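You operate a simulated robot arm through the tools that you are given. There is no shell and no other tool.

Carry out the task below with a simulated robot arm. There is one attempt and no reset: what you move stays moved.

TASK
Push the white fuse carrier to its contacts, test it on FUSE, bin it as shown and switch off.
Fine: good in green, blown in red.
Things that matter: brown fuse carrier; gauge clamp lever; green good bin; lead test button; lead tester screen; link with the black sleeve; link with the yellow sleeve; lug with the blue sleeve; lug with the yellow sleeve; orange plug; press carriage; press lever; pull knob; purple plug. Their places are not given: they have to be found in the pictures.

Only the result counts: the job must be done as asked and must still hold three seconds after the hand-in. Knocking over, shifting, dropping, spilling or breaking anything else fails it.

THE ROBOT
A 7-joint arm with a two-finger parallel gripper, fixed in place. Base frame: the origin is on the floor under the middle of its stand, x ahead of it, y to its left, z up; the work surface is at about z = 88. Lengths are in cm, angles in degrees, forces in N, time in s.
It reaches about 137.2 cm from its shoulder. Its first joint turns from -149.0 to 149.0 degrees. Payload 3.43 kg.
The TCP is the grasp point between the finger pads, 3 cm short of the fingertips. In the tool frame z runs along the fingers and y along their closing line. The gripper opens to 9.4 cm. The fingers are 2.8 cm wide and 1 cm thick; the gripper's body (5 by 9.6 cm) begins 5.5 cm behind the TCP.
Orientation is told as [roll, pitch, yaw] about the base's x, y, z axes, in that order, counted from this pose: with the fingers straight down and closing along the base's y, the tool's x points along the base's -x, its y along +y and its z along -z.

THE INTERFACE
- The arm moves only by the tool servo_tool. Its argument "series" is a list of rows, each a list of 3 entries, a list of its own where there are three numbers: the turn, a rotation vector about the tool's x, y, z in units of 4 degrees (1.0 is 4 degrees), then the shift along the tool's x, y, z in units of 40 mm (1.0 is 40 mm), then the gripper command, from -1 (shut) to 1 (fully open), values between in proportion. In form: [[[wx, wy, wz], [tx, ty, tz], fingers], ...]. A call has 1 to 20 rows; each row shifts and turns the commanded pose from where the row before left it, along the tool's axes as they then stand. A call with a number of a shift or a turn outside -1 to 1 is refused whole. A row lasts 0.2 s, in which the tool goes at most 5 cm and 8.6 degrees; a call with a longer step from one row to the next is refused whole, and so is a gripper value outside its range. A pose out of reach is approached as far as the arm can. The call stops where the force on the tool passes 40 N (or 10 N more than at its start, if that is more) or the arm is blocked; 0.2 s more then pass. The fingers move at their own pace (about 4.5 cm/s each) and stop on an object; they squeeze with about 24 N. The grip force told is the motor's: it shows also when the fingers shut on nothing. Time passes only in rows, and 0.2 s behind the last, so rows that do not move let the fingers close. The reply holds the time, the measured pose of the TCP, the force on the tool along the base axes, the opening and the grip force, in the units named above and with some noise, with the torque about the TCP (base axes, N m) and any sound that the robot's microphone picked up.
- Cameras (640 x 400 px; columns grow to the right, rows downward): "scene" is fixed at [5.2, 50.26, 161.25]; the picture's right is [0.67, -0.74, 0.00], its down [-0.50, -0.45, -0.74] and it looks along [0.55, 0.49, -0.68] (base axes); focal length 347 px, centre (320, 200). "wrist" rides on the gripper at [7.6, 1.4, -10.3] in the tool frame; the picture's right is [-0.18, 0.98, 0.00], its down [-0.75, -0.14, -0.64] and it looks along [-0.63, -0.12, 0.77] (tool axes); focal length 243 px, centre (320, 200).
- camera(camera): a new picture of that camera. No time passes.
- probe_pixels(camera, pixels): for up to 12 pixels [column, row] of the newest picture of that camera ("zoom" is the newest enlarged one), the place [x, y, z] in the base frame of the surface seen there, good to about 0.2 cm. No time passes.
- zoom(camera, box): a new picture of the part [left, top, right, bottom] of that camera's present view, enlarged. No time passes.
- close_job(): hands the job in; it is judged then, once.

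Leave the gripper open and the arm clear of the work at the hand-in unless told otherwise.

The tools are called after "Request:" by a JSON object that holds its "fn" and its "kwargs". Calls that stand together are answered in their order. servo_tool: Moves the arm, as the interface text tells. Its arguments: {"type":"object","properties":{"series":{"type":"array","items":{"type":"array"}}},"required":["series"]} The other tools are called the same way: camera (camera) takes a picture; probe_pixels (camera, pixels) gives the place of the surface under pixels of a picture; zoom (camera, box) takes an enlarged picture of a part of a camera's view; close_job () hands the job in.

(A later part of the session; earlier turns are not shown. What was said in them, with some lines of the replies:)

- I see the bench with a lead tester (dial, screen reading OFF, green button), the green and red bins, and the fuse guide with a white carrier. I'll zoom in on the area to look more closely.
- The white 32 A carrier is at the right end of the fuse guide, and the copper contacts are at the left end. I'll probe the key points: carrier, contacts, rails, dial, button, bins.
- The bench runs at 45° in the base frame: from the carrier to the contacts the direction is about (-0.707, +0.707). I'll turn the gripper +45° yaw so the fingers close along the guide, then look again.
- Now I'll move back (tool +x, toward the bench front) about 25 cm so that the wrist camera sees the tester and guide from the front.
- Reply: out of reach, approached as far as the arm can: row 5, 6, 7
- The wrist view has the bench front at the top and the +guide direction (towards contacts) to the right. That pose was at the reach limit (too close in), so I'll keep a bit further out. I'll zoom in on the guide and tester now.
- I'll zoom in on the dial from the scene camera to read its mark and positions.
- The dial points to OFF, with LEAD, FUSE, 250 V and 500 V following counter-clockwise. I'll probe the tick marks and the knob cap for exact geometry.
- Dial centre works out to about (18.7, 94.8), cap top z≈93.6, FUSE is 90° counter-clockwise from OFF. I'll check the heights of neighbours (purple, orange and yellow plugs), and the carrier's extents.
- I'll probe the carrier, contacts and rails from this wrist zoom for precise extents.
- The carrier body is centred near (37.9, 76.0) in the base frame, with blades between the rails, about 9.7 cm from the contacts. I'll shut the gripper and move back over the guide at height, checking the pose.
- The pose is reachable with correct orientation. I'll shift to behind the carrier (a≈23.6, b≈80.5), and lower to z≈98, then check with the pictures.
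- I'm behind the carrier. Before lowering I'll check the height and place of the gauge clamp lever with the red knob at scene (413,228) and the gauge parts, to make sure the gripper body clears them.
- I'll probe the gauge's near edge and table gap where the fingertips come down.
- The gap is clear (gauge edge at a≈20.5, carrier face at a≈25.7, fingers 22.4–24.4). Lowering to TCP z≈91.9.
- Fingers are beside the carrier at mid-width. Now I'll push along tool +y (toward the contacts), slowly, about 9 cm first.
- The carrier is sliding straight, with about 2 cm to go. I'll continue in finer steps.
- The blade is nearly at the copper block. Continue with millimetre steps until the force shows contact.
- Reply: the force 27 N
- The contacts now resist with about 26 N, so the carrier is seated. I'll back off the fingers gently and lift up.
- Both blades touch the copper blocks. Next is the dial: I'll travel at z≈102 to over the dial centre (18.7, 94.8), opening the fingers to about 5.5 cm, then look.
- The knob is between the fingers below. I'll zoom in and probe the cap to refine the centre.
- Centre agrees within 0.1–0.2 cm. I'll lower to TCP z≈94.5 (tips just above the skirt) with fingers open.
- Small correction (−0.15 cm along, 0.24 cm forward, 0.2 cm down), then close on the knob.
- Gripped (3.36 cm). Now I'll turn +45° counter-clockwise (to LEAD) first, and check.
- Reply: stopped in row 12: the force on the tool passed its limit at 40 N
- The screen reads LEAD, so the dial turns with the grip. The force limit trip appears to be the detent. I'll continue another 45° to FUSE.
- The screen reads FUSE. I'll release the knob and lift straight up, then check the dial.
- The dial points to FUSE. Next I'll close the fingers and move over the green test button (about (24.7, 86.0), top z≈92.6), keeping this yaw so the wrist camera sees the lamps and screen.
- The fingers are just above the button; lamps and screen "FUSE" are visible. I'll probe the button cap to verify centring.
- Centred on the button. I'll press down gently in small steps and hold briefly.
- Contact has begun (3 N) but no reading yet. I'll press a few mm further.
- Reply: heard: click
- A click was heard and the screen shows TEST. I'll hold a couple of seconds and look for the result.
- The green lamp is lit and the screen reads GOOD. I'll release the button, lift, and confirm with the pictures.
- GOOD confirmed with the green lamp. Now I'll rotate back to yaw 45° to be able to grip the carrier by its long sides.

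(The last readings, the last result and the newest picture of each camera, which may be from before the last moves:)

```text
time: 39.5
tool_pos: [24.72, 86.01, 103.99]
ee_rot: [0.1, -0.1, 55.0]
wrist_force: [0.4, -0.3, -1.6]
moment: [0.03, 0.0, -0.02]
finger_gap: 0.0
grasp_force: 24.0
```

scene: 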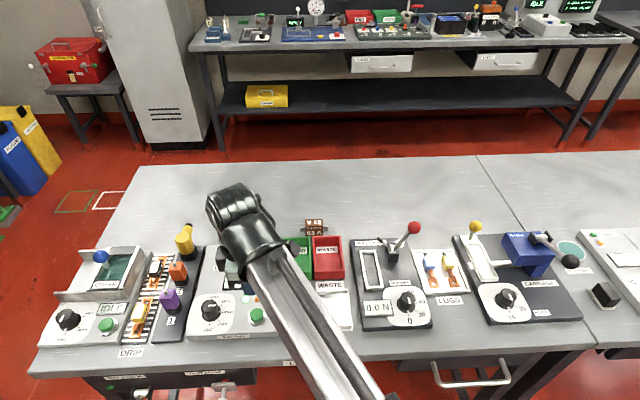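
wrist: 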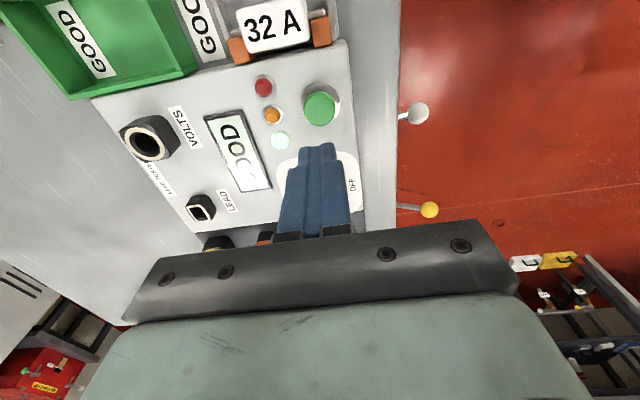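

Finish the rotation to 45°, open to ~4.4 cm, and move above the carrier.

Request:
{"fn": "servo_tool", "kwargs": {"series": [[[0, 0, 0.85], [0, 0, 0], -0.064], [[0, 0, 0.85], [0, 0, 0], -0.064], [[0, 0, 0.8], [0, 0, 0], -0.064], [[0, 0, 0], [-0.2, -0.6, 0], -0.064], [[0, 0, 0], [-0.2, -0.6, 0], -0.064], [[0, 0, 0], [-0.175, -0.585, 0], -0.064], [[0, 0, 0], [0, 0, 0], -0.064]]}}

Request:
{"fn": "camera", "kwargs": {"camera": "wrist"}}

Request:
{"fn": "zoom", "kwargs": {"camera": "wrist", "box": [240, 40, 400, 190]}}

```text
time: 41.1
tool_pos: [31.38, 82.74, 103.88]
ee_rot: [0.2, -0.1, 45.1]
wrist_force: [0.4, 0.2, -0.3]
moment: [0.03, -0.01, -0.01]
finger_gap: 4.38
grasp_force: 0.0
```

```text
taken
```

wrist: 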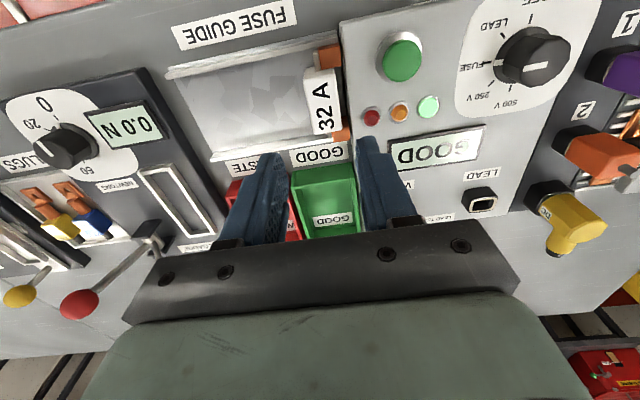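

```text
2.67 times, centred on (320, 115) of wrist
```

zoom: 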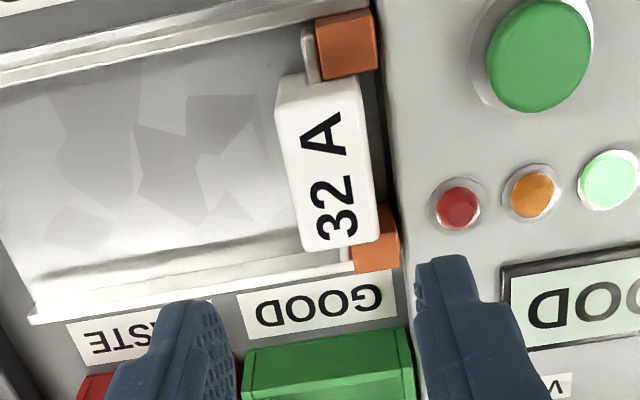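

The screen clearly reads GOOD. I'll probe the carrier's top corners, the tester's edge and the green bin's walls.

Request:
{"fn": "probe_pixels", "kwargs": {"camera": "zoom", "pixels": [[287, 115], [355, 90], [306, 245], [375, 230], [325, 165], [280, 100], [388, 150], [400, 150], [310, 60], [346, 255], [355, 55], [378, 245]]}}

Request:
{"fn": "probe_pixels", "kwargs": {"camera": "wrist", "pixels": [[300, 172], [345, 168], [353, 166], [292, 172], [325, 185], [325, 205], [315, 232], [350, 230], [305, 212], [355, 205]]}}

```text
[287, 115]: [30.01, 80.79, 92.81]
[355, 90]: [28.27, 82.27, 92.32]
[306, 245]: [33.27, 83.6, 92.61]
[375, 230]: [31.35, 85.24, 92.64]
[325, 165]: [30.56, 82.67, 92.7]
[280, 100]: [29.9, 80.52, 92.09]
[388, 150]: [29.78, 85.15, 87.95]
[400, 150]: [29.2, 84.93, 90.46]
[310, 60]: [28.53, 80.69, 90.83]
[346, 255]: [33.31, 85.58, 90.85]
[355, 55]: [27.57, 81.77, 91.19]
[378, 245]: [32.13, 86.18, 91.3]
```

```text
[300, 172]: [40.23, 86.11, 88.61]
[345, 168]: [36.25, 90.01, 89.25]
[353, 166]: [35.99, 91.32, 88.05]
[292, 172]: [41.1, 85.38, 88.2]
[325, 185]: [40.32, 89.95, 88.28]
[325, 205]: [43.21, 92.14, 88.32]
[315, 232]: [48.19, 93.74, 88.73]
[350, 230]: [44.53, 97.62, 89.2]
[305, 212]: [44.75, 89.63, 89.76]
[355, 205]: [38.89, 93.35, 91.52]
```

The carrier's centre is at a≈36.9, b≈80.5; top z≈92.65, tester edge z≈90.5 beside it. I'll zoom on the green bin between the fingers to get its inner walls before picking.

Request:
{"fn": "zoom", "kwargs": {"camera": "wrist", "box": [270, 150, 390, 245]}}

Request:
{"fn": "probe_pixels", "kwargs": {"camera": "zoom", "pixels": [[120, 140], [140, 140], [160, 140], [200, 140], [300, 140], [360, 130], [410, 130], [425, 130], [440, 130], [455, 130], [300, 85], [300, 70]]}}

Request:
{"fn": "camera", "kwargs": {"camera": "scene"}}

```text
4.21 times, centred on (330, 198) of wrist
```

zoom: 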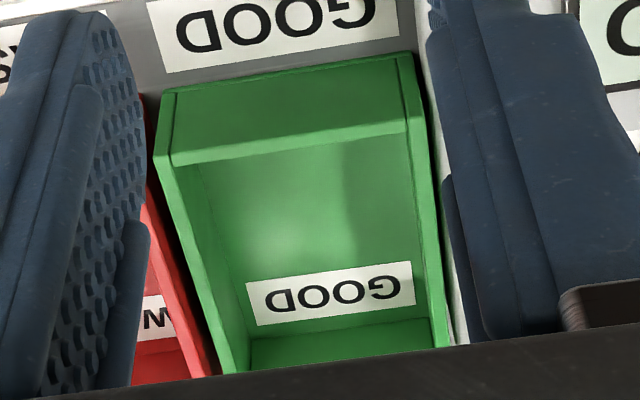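

```text
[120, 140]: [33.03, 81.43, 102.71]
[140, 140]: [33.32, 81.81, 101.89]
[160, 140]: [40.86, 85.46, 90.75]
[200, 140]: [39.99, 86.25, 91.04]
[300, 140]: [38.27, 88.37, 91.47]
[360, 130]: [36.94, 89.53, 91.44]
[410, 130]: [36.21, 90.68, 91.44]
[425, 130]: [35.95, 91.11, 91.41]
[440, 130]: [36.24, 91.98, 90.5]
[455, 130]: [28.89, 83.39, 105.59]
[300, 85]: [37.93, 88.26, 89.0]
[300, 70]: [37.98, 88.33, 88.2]
```

```text
taken
```

scene: 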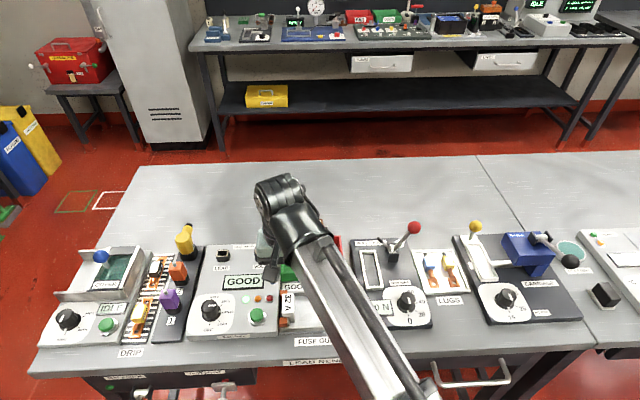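

Green bin interior: a≈32–38.7, b≈89.6–100.5, rim z≈91.5, centre about a=35.3, b=95. Now I'll lower onto the carrier with open fingers (tips to z≈90.9).

Request:
{"fn": "servo_tool", "kwargs": {"series": [[[0, 0, 0], [0.05, 0.145, 0], -0.064], [[0, 0, 0], [0, 0, 0.6], -0.064], [[0, 0, 0], [0, 0, 0.6], -0.064], [[0, 0, 0], [0, 0, 0.5], -0.064], [[0, 0, 0], [0, 0, 0.3], -0.064], [[0, 0, 0], [0, 0, 0], -0.064]]}}

Request:
{"fn": "camera", "kwargs": {"camera": "wrist"}}

Request:
{"fn": "zoom", "kwargs": {"camera": "wrist", "box": [220, 60, 420, 240]}}

```text
time: 42.5
tool_pos: [30.67, 83.08, 96.04]
ee_rot: [0.2, -0.1, 45.1]
wrist_force: [0.2, -0.5, -0.3]
moment: [0.0, 0.01, -0.02]
finger_gap: 4.39
grasp_force: 0.0
```

```text
taken
```

wrist: 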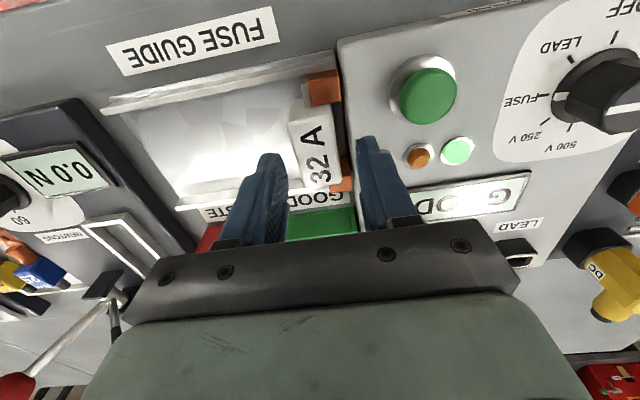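

```text
2.22 times, centred on (320, 150) of wrist
```

zoom: 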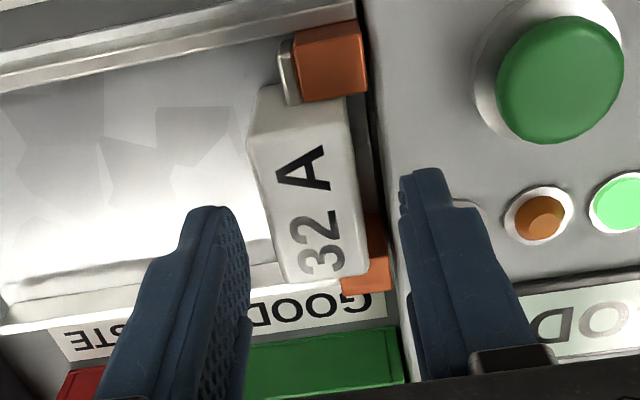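

Slight centring correction (−0.2 cm along the guide), then lower 2.1 cm and close on the carrier.

Request:
{"fn": "servo_tool", "kwargs": {"series": [[[0, 0, 0], [0, -0.05, 0.2], -0.064], [[0, 0, 0], [0, 0, 0.2], -0.064], [[0, 0, 0], [0, 0, 0.13], -0.064], [[0, 0, 0], [0, 0, 0], -0.064]]}}

Request:
{"fn": "zoom", "kwargs": {"camera": "wrist", "box": [220, 60, 420, 240]}}

```text
time: 43.5
tool_pos: [30.84, 82.93, 93.85]
ee_rot: [0.1, -0.2, 45.1]
wrist_force: [0.2, 0.1, 0.2]
moment: [-0.04, 0.01, 0.02]
finger_gap: 4.4
grasp_force: 0.1
```

```text
2.22 times, centred on (320, 150) of wrist
```

zoom: 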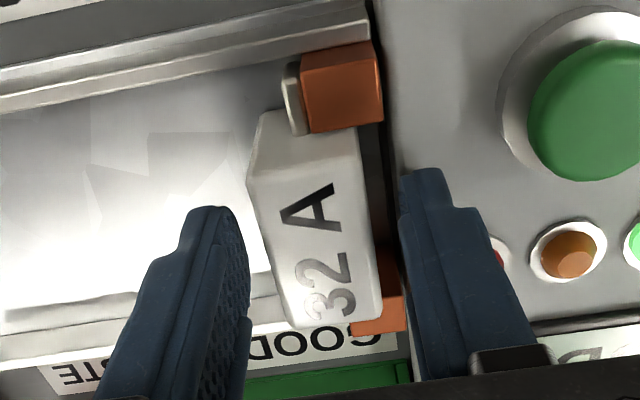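

Aligned well. Nudge −0.1 cm and close on the carrier.

Request:
{"fn": "servo_tool", "kwargs": {"series": [[[0, 0, 0], [0, -0.03, 0], -0.064], [[0, 0, 0], [0, 0, 0], -0.3], [[0, 0, 0], [0, 0, 0], -0.6], [[0, 0, 0], [0, 0, 0], -1], [[0, 0, 0], [0, 0, 0], -1]]}}

Request:
{"fn": "zoom", "kwargs": {"camera": "wrist", "box": [220, 60, 420, 240]}}

```text
time: 44.7
tool_pos: [31.1, 82.63, 93.91]
ee_rot: [0.2, -0.1, 45.2]
wrist_force: [0.4, 0.3, 1.2]
moment: [0.0, -0.01, 0.0]
finger_gap: 2.74
grasp_force: 23.6
```

```text
2.22 times, centred on (320, 150) of wrist
```

zoom: 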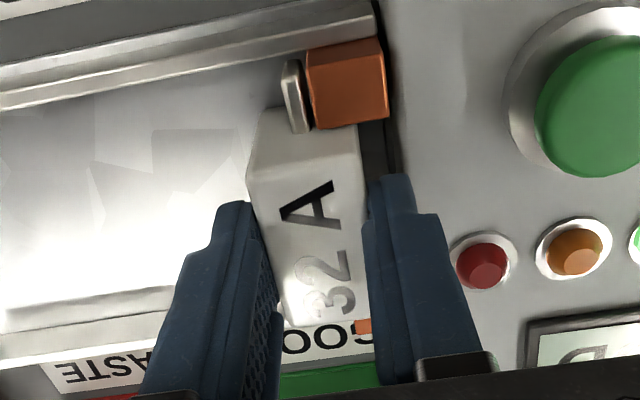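

Gripped at 2.74 cm, 24 N. Now lift straight up, first slowly.

Request:
{"fn": "servo_tool", "kwargs": {"series": [[[0, 0, 0], [0, 0, -0.15], -1], [[0, 0, 0], [0, 0, -0.25], -1], [[0, 0, 0], [0, 0, -0.4], -1], [[0, 0, 0], [0, 0, -0.5], -1], [[0, 0, 0], [0, 0, -0.5], -1], [[0, 0, 0], [0, 0, 0], -1]]}}

Request:
{"fn": "camera", "kwargs": {"camera": "wrist"}}

```text
time: 46.1
tool_pos: [30.83, 82.84, 101.17]
ee_rot: [0.1, 0.0, 45.0]
wrist_force: [-0.8, -0.9, -1.4]
moment: [0.02, 0.0, 0.0]
finger_gap: 2.77
grasp_force: 23.8
```

```text
taken
```

wrist: 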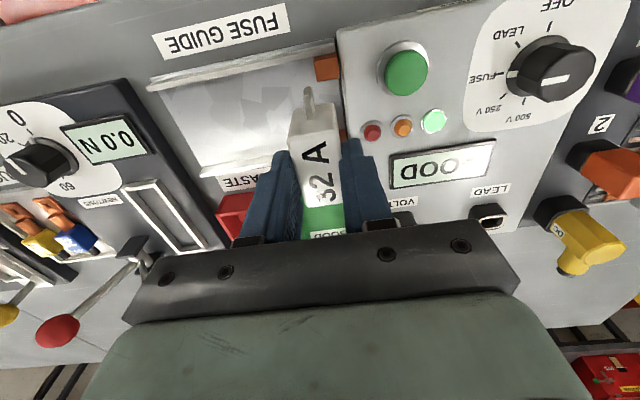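

The carrier is held. Now I'll carry it back (+b direction, tool −x) to above the green bin's centre.

Request:
{"fn": "servo_tool", "kwargs": {"series": [[[0, 0, 0], [-0.6, -0.06, -0.1], -1], [[0, 0, 0], [-0.6, -0.06, 0], -1], [[0, 0, 0], [-0.6, -0.06, 0], -1], [[0, 0, 0], [-0.6, -0.06, 0], -1], [[0, 0, 0], [-0.6, -0.06, 0], -1], [[0, 0, 0], [-0.6, -0.06, 0], -1], [[0, 0, 0], [0, 0, 0], -1]]}}

Request:
{"fn": "camera", "kwargs": {"camera": "wrist"}}

Request:
{"fn": "camera", "kwargs": {"camera": "scene"}}

```text
time: 47.7
tool_pos: [42.18, 91.97, 101.52]
ee_rot: [0.2, -0.2, 45.1]
wrist_force: [-0.3, -0.4, -1.0]
moment: [0.01, 0.0, 0.02]
finger_gap: 2.73
grasp_force: 24.0
```

```text
taken
```

wrist: 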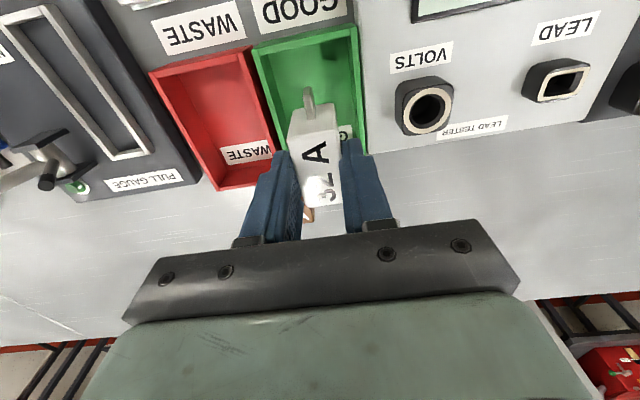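

```text
taken
```

scene: 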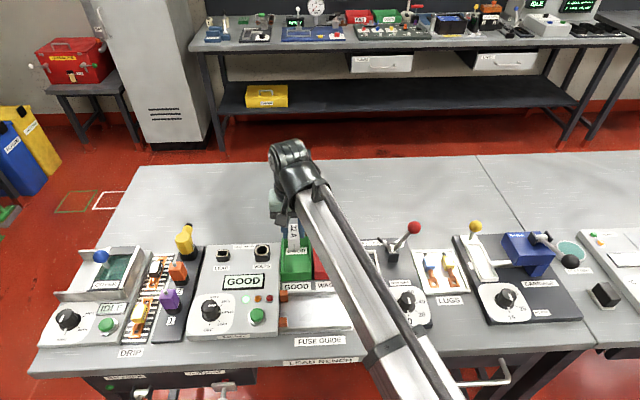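

The carrier is over the green bin. I'll zoom and probe the bin's rim from here to verify centring before lowering.

Request:
{"fn": "zoom", "kwargs": {"camera": "wrist", "box": [220, 10, 390, 200]}}

Request:
{"fn": "probe_pixels", "kwargs": {"camera": "wrist", "pixels": [[255, 47], [262, 46], [356, 25], [350, 27], [352, 60], [358, 60], [362, 100], [366, 145], [262, 90], [268, 90], [275, 130], [310, 42]]}}

```text
2.11 times, centred on (305, 105) of wrist
```

zoom: 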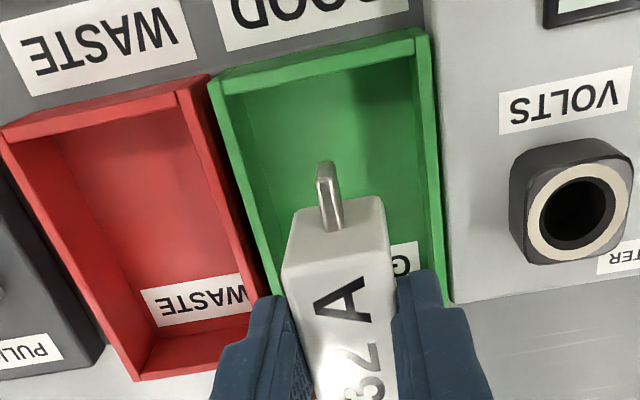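

```text
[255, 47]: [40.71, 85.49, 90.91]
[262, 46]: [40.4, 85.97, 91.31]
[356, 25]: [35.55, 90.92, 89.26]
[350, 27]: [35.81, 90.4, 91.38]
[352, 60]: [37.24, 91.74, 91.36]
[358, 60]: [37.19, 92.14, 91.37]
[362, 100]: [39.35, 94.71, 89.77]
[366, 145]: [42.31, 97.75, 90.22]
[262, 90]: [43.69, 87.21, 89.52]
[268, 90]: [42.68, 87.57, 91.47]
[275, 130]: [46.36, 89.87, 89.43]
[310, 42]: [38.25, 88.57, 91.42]
```

Well centred (a=35.2 vs bin 32.0–38.4). Lowering the carrier into the bin.

Request:
{"fn": "servo_tool", "kwargs": {"series": [[[0, 0, 0], [0, 0, 0.5], -1], [[0, 0, 0], [0, 0, 0.5], -1], [[0, 0, 0], [0, 0, 0.4], -1], [[0, 0, 0], [0, 0, 0.2], -1], [[0, 0, 0], [0, 0, 0.1], -1], [[0, 0, 0], [0, 0, 0.05], -1], [[0, 0, 0], [0, 0, 0], -1]]}}

Request:
{"fn": "camera", "kwargs": {"camera": "wrist"}}

Request:
{"fn": "zoom", "kwargs": {"camera": "wrist", "box": [220, 40, 400, 220]}}

Request:
{"fn": "zoom", "kwargs": {"camera": "scene", "box": [240, 190, 360, 300]}}

```text
time: 49.3
tool_pos: [42.24, 92.07, 94.44]
ee_rot: [0.2, -0.2, 45.1]
wrist_force: [-0.4, 0.1, -1.3]
moment: [0.0, 0.02, -0.01]
finger_gap: 2.74
grasp_force: 24.0
```

```text
taken
```

wrist: 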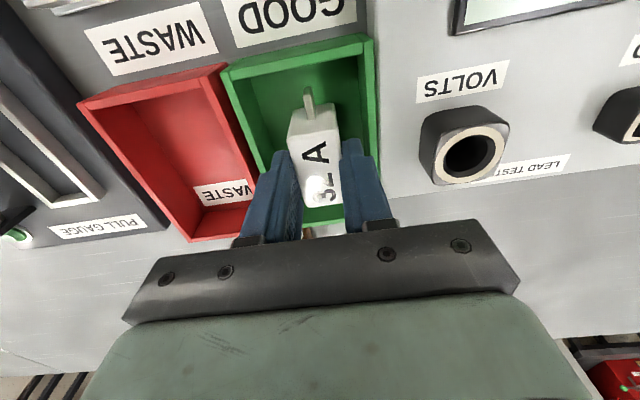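

```text
2.22 times, centred on (310, 130) of wrist
```

zoom: 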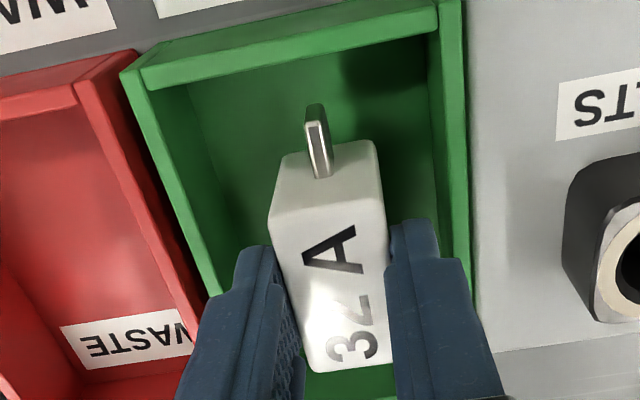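

```text
3.64 times, centred on (300, 245) of scene
```

zoom: 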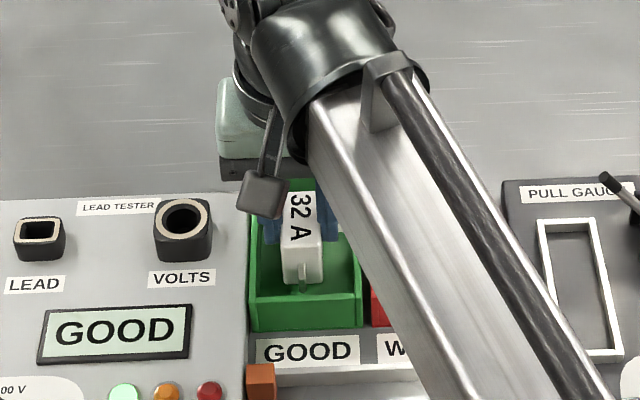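

The carrier is inside the bin, just above its floor. I'll lower a few mm more until it touches.

Request:
{"fn": "servo_tool", "kwargs": {"series": [[[0, 0, 0], [0, 0, 0.03], -1], [[0, 0, 0], [0, 0, 0.03], -1], [[0, 0, 0], [0, 0, 0], -1]]}}

```text
time: 50.1
tool_pos: [42.14, 92.02, 94.16]
ee_rot: [0.2, -0.2, 45.1]
wrist_force: [0.2, 0.2, -0.8]
moment: [0.0, -0.03, -0.02]
finger_gap: 2.75
grasp_force: 24.4
```

Request:
{"fn": "servo_tool", "kwargs": {"series": [[[0, 0, 0], [0, 0, 0.025], -1], [[0, 0, 0], [0, 0, 0.025], -1], [[0, 0, 0], [0, 0, 0], -1]]}}

```text
time: 50.9
tool_pos: [42.14, 92.05, 94.2]
ee_rot: [0.2, -0.1, 45.0]
wrist_force: [0.1, 0.2, -2.1]
moment: [-0.01, -0.03, 0.04]
finger_gap: 2.73
grasp_force: 24.0
```

No contact yet (weight still on the gripper). A little further.

Request:
{"fn": "servo_tool", "kwargs": {"series": [[[0, 0, 0], [0, 0, 0.025], -1], [[0, 0, 0], [0, 0, 0.025], -1], [[0, 0, 0], [0, 0, 0], -1]]}}

Request:
{"fn": "zoom", "kwargs": {"camera": "wrist", "box": [220, 40, 400, 220]}}

```text
time: 51.7
tool_pos: [42.21, 91.97, 93.94]
ee_rot: [0.3, -0.2, 45.2]
wrist_force: [0.5, 2.1, 9.2]
moment: [-0.11, -0.02, 0.0]
finger_gap: 2.74
grasp_force: 23.8
```

```text
2.22 times, centred on (310, 130) of wrist
```

zoom: 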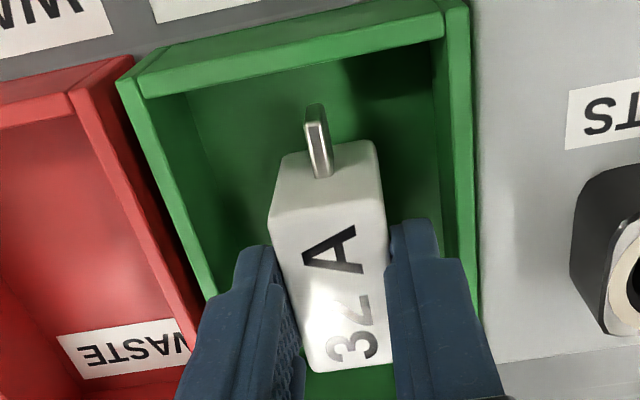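

Contact with the bin floor (9 N). I'll open slightly to 3.4 cm and lift straight up.

Request:
{"fn": "servo_tool", "kwargs": {"series": [[[0, 0, 0], [0, 0, -0.02], -1], [[0, 0, 0], [0, 0, 0], -0.28], [[0, 0, 0], [0, 0, 0], -0.28], [[0, 0, 0], [0, 0, 0], -0.28], [[0, 0, 0], [0, 0, -0.1], -0.28], [[0, 0, 0], [0, 0, -0.2], -0.28], [[0, 0, 0], [0, 0, -0.4], -0.28], [[0, 0, 0], [0, 0, -0.8], -0.28], [[0, 0, 0], [0, 0, -0.8], -0.28], [[0, 0, 0], [0, 0, 0], -0.28]]}}

Request:
{"fn": "camera", "kwargs": {"camera": "wrist"}}

Request:
{"fn": "camera", "kwargs": {"camera": "scene"}}

```text
time: 53.9
tool_pos: [42.22, 91.83, 103.1]
ee_rot: [0.2, -0.2, 45.1]
wrist_force: [0.4, 0.0, -0.4]
moment: [0.03, 0.01, 0.01]
finger_gap: 3.39
grasp_force: 0.0
```

```text
taken
```

wrist: 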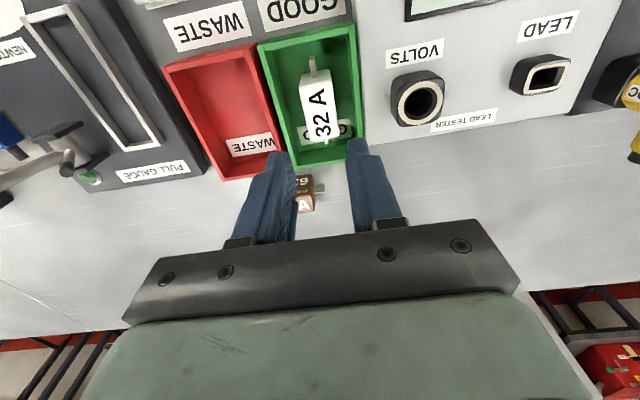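

```text
taken
```

scene: 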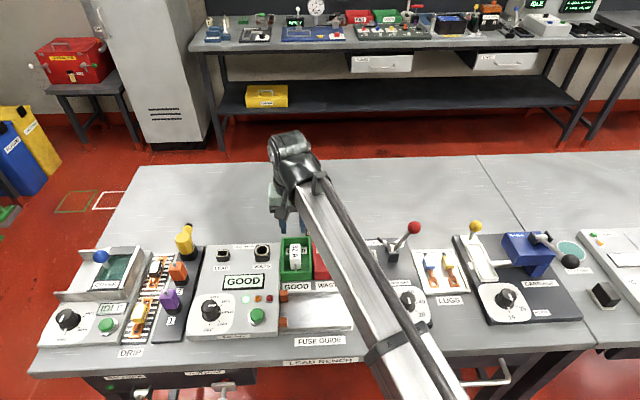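

The 32 A carrier rests in the green GOOD bin. Now to switch off: I'll rotate back to yaw 135° (the angle at which I released the dial), then move over the dial.

Request:
{"fn": "servo_tool", "kwargs": {"series": [[[0, 0, -1], [0, 0, 0], 0.17], [[0, 0, -1], [0, 0, 0], 0.17], [[0, 0, -1], [0, 0, 0], 0.17], [[0, 0, -1], [0, 0, 0], 0.17], [[0, 0, -1], [0, 0, 0], 0.17], [[0, 0, -1], [0, 0, 0], 0.17], [[0, 0, -1], [0, 0, 0], 0.17], [[0, 0, -1], [0, 0, 0], 0.17], [[0, 0, -1], [0, 0, 0], 0.17], [[0, 0, -1], [0, 0, 0], 0.17], [[0, 0, -1], [0, 0, 0], 0.17], [[0, 0, -1], [0, 0, 0], 0.17], [[0, 0, -1], [0, 0, 0], 0.17], [[0, 0, -1], [0, 0, 0], 0.17], [[0, 0, -1], [0, 0, 0], 0.17], [[0, 0, -1], [0, 0, 0], 0.17], [[0, 0, -1], [0, 0, 0], 0.17], [[0, 0, -1], [0, 0, 0], 0.17], [[0, 0, -1], [0, 0, 0], 0.17], [[0, 0, -1], [0, 0, 0], 0.17]]}}

Request:
{"fn": "servo_tool", "kwargs": {"series": [[[0, 0, -0.85], [0, 0, 0], 0.17], [[0, 0, -0.85], [0, 0, 0], 0.17], [[0, 0, -0.8], [0, 0, 0], 0.17], [[0, 0, 0], [-0.67, 0.525, 0], 0.17], [[0, 0, 0], [-0.67, 0.525, 0], 0.17], [[0, 0, 0], [-0.67, 0.525, 0], 0.17], [[0, 0, 0], [-0.67, 0.525, 0], 0.17], [[0, 0, 0], [-0.67, 0.525, 0], 0.17], [[0, 0, 0], [-0.67, 0.525, 0], 0.17], [[0, 0, 0], [-0.655, 0.525, 0], 0.17], [[0, 0, 0], [0, 0, 0], 0.17]]}}

Request:
{"fn": "camera", "kwargs": {"camera": "wrist"}}

Request:
{"fn": "camera", "kwargs": {"camera": "scene"}}

```text
time: 58.1
tool_pos: [42.28, 91.95, 103.08]
ee_rot: [0.0, -0.1, 125.0]
wrist_force: [-0.3, -0.3, 0.1]
moment: [0.03, -0.04, -0.02]
finger_gap: 5.51
grasp_force: 0.1
```

```text
time: 60.5
tool_pos: [18.9, 94.7, 103.55]
ee_rot: [-0.1, -0.1, 135.2]
wrist_force: [-0.5, 0.4, -0.2]
moment: [-0.06, -0.01, 0.0]
finger_gap: 5.5
grasp_force: 0.1
```

```text
taken
```

wrist: 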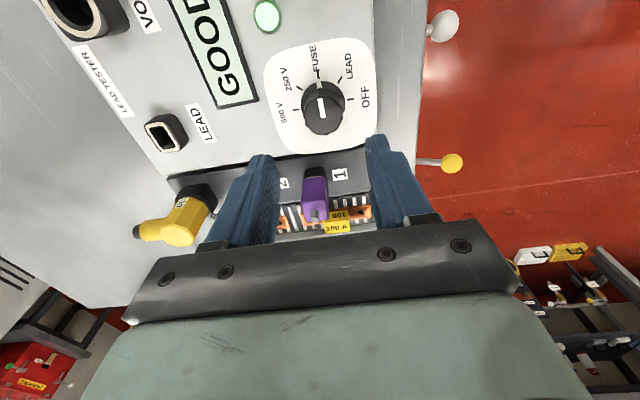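

```text
taken
```

scene: 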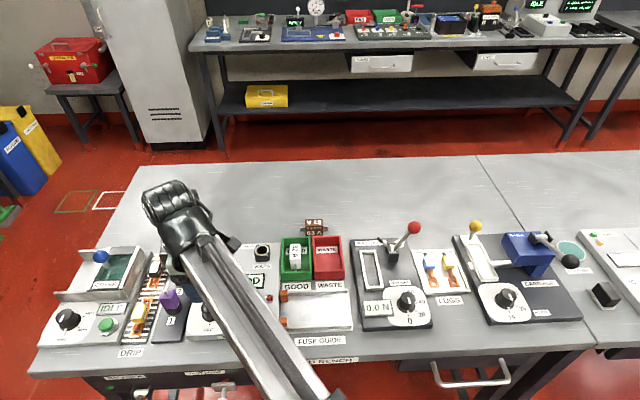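

Over the dial (pointing FUSE, screen GOOD). I'll correct slightly and lower around the knob.

Request:
{"fn": "servo_tool", "kwargs": {"series": [[[0, 0, 0], [-0.05, 0.055, 0.5], 0.17], [[0, 0, 0], [0, 0, 0.6], 0.17], [[0, 0, 0], [0, 0, 0.6], 0.17], [[0, 0, 0], [0, 0, 0.35], 0.17], [[0, 0, 0], [0, 0, 0.15], 0.17], [[0, 0, 0], [0, 0, 0], 0.17]]}}

Request:
{"fn": "camera", "kwargs": {"camera": "wrist"}}

```text
time: 61.9
tool_pos: [18.33, 94.75, 94.49]
ee_rot: [0.0, -0.2, 135.1]
wrist_force: [-0.5, -1.0, 0.3]
moment: [-0.01, -0.01, 0.01]
finger_gap: 5.48
grasp_force: 0.1
```

```text
taken
```

wrist: 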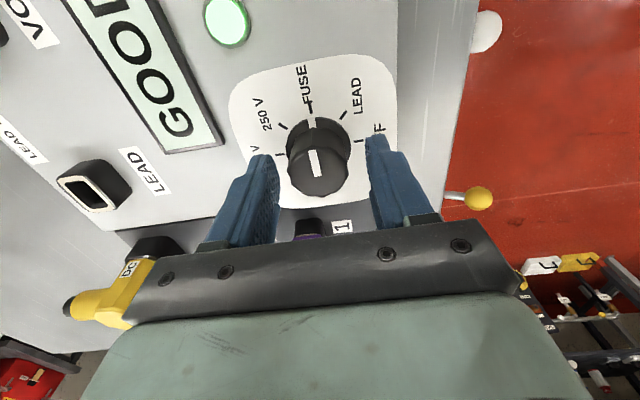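

I'll zoom and probe the knob cap to fine-tune centring before closing.

Request:
{"fn": "zoom", "kwargs": {"camera": "wrist", "box": [250, 90, 390, 220]}}

Request:
{"fn": "probe_pixels", "kwargs": {"camera": "wrist", "pixels": [[318, 142], [318, 150], [318, 190], [318, 196], [292, 168], [345, 168], [318, 168], [300, 150], [338, 150]]}}

```text
3.08 times, centred on (320, 155) of wrist
```

zoom: 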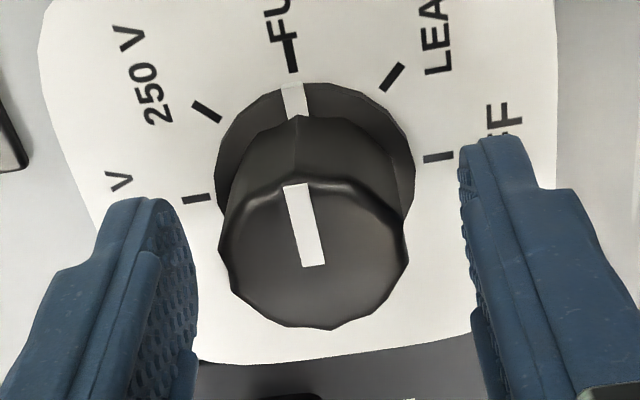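

```text
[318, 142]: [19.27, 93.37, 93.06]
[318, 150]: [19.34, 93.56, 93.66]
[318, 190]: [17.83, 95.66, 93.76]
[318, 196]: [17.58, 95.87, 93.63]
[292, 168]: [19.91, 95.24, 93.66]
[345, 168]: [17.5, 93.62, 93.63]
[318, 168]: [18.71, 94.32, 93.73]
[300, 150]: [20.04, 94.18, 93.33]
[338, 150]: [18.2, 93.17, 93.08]
```

The cap centre is (a≈53.85, b≈80.05), so I'm within 0.2 cm. Small correction then close on the knob.

Request:
{"fn": "servo_tool", "kwargs": {"series": [[[0, 0, 0], [0.04, -0.015, 0], 0.17], [[0, 0, 0], [0, 0, 0], 0.17], [[0, 0, 0], [0, 0, 0], -0.2], [[0, 0, 0], [0, 0, 0], -1], [[0, 0, 0], [0, 0, 0], -1], [[0, 0, 0], [0, 0, 0], -1]]}}

```text
time: 63.3
tool_pos: [18.51, 94.7, 94.42]
ee_rot: [-0.1, -0.2, 135.1]
wrist_force: [1.1, 2.0, 1.3]
moment: [-0.35, 0.36, 0.0]
finger_gap: 3.35
grasp_force: 45.2
```

Gripped at 3.35 cm. Turning 45° clockwise (to LEAD), then on to OFF.

Request:
{"fn": "servo_tool", "kwargs": {"series": [[[0, 0, 0.75], [0, 0, 0], -1], [[0, 0, 0.75], [0, 0, 0], -1], [[0, 0, 0.75], [0, 0, 0], -1], [[0, 0, 0.75], [0, 0, 0], -1], [[0, 0, 0.75], [0, 0, 0], -1], [[0, 0, 0.75], [0, 0, 0], -1], [[0, 0, 0.75], [0, 0, 0], -1], [[0, 0, 0.75], [0, 0, 0], -1], [[0, 0, 0.75], [0, 0, 0], -1], [[0, 0, 0.75], [0, 0, 0], -1], [[0, 0, 0.75], [0, 0, 0], -1], [[0, 0, 0.75], [0, 0, 0], -1], [[0, 0, 0.75], [0, 0, 0], -1], [[0, 0, 0.75], [0, 0, 0], -1], [[0, 0, 0.75], [0, 0, 0], -1]]}}

Request:
{"fn": "camera", "kwargs": {"camera": "wrist"}}

```text
time: 66.5
tool_pos: [18.59, 94.66, 94.46]
ee_rot: [-0.1, -0.4, 90.0]
wrist_force: [13.1, 11.1, 23.8]
moment: [1.09, -0.86, 0.01]
finger_gap: 3.36
grasp_force: 45.3
```

```text
taken
```

wrist: 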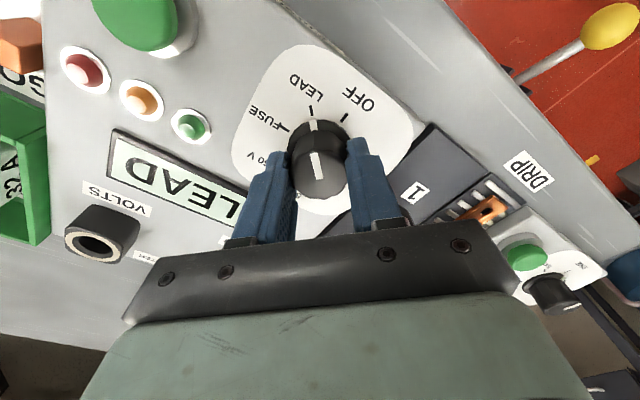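

LEAD now. There is about 24 N of upward reaction, so I'll ease up 1 mm and continue the turn by 45° to OFF.

Request:
{"fn": "servo_tool", "kwargs": {"series": [[[0, 0, 0], [0, 0, -0.03], -1], [[0, 0, 0.75], [0, 0, 0], -1], [[0, 0, 0.75], [0, 0, 0], -1], [[0, 0, 0.75], [0, 0, 0], -1], [[0, 0, 0.75], [0, 0, 0], -1], [[0, 0, 0.75], [0, 0, 0], -1], [[0, 0, 0.75], [0, 0, 0], -1], [[0, 0, 0.75], [0, 0, 0], -1], [[0, 0, 0.75], [0, 0, 0], -1], [[0, 0, 0.75], [0, 0, 0], -1], [[0, 0, 0.75], [0, 0, 0], -1], [[0, 0, 0.75], [0, 0, 0], -1], [[0, 0, 0.75], [0, 0, 0], -1], [[0, 0, 0.75], [0, 0, 0], -1], [[0, 0, 0.75], [0, 0, 0], -1], [[0, 0, 0.75], [0, 0, 0], -1]]}}

Request:
{"fn": "camera", "kwargs": {"camera": "wrist"}}

```text
time: 69.9
tool_pos: [18.61, 94.67, 94.56]
ee_rot: [0.0, -0.1, 45.0]
wrist_force: [14.2, -4.1, -23.0]
moment: [0.3, -1.39, 0.05]
finger_gap: 3.4
grasp_force: 45.3
```

```text
taken
```

wrist: 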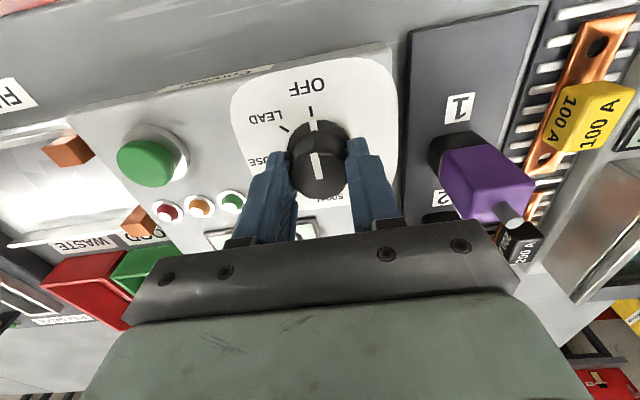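

The knob points to OFF. I'll release, lift straight up, and check the screen.

Request:
{"fn": "servo_tool", "kwargs": {"series": [[[0, 0, 0], [0, 0, 0], 0.17], [[0, 0, 0], [0, 0, 0], 0.17], [[0, 0, 0], [0, 0, 0], 0.17], [[0, 0, 0], [0, 0, -0.4], 0.17], [[0, 0, 0], [0, 0, -0.7], 0.17], [[0, 0, 0], [0, 0, -0.9], 0.17], [[0, 0, 0], [0, 0, -0.9], 0.17], [[0, 0, 0], [0, 0, -0.9], 0.17], [[0, 0, 0], [0, 0, 0], 0.17]]}}

Request:
{"fn": "camera", "kwargs": {"camera": "wrist"}}

Request:
{"fn": "camera", "kwargs": {"camera": "scene"}}

```text
time: 71.9
tool_pos: [18.74, 94.72, 109.62]
ee_rot: [0.1, -0.2, 45.1]
wrist_force: [-0.2, 0.3, 0.2]
moment: [-0.01, -0.02, 0.02]
finger_gap: 5.5
grasp_force: 0.0
```

```text
taken
```

wrist: 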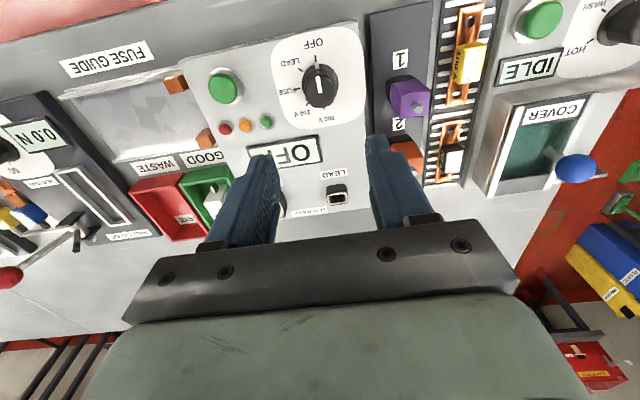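

```text
taken
```

scene: 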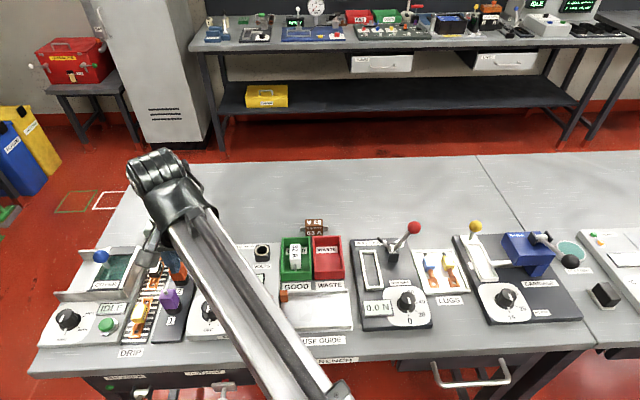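

The screen reads OFF and the dial points to OFF. I'll raise the arm clear and open the gripper fully, moving back to over roughly the starting spot.

Request:
{"fn": "servo_tool", "kwargs": {"series": [[[0, 0, 0], [0, 0, -0.9], 1], [[0, 0, 0], [0, 0, -0.9], 1], [[0, 0, 0], [0, 0, -0.9], 1], [[0, 0, 0], [-0.9, -0.2, 0], 1], [[0, 0, 0], [-0.9, -0.2, 0], 1], [[0, 0, 0], [-0.9, -0.2, 0], 1], [[0, 0, 0], [-0.9, -0.2, 0], 1], [[0, 0, 0], [-0.9, -0.2, 0], 1], [[0, 0, 0], [0, 0, 0], 1], [[0, 0, 0], [0, 0, 0], 1]]}}

Request:
{"fn": "camera", "kwargs": {"camera": "scene"}}

Request:
{"fn": "zoom", "kwargs": {"camera": "scene", "box": [180, 210, 380, 370]}}

```text
time: 74.1
tool_pos: [34.21, 104.36, 120.64]
ee_rot: [0.1, -0.1, 45.2]
wrist_force: [0.1, -0.3, -0.8]
moment: [-0.05, -0.01, -0.04]
finger_gap: 9.4
grasp_force: 0.0
```

```text
taken
```

scene: 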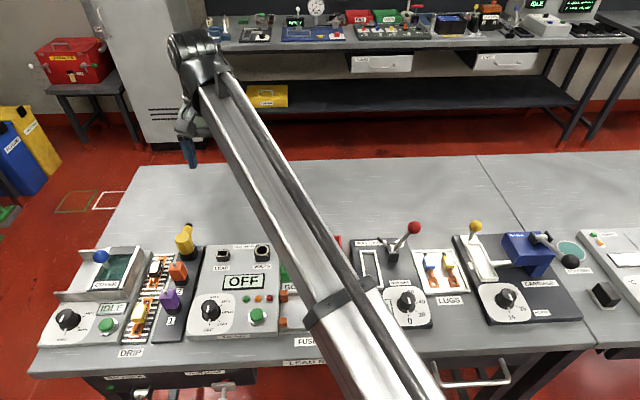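

```text
2.50 times, centred on (280, 290) of scene
```

zoom: 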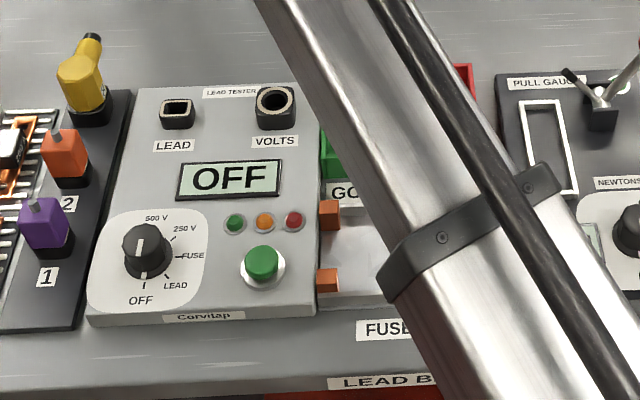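

The screen shows OFF, the dial points to OFF, and the last clear view showed the 32 A carrier in the green bin. The gripper is open and the arm is clear, so I'm handing in.

Request:
{"fn": "close_job", "kwargs": {}}

```text
The job is handed in.
```

The job is done and handed in. The white 32 A fuse carrier tested good, it is in the green GOOD bin, and the tester is switched off.

- **Contacts:** I pushed the carrier along the fuse guide until both blades rested against the copper blocks.
- **Test:** With the dial on FUSE, I pressed the test button. The screen read GOOD and the green lamp lit.
- **Bin:** I lifted the carrier out, set it down on the floor of the green bin, and a picture afterwards showed it there.
- **Switch-off:** I turned the dial back to OFF, and the screen reads OFF.

In the pictures, nothing else appears to have been moved or knocked. At hand-in the gripper was fully open and the arm was raised clear of the bench.
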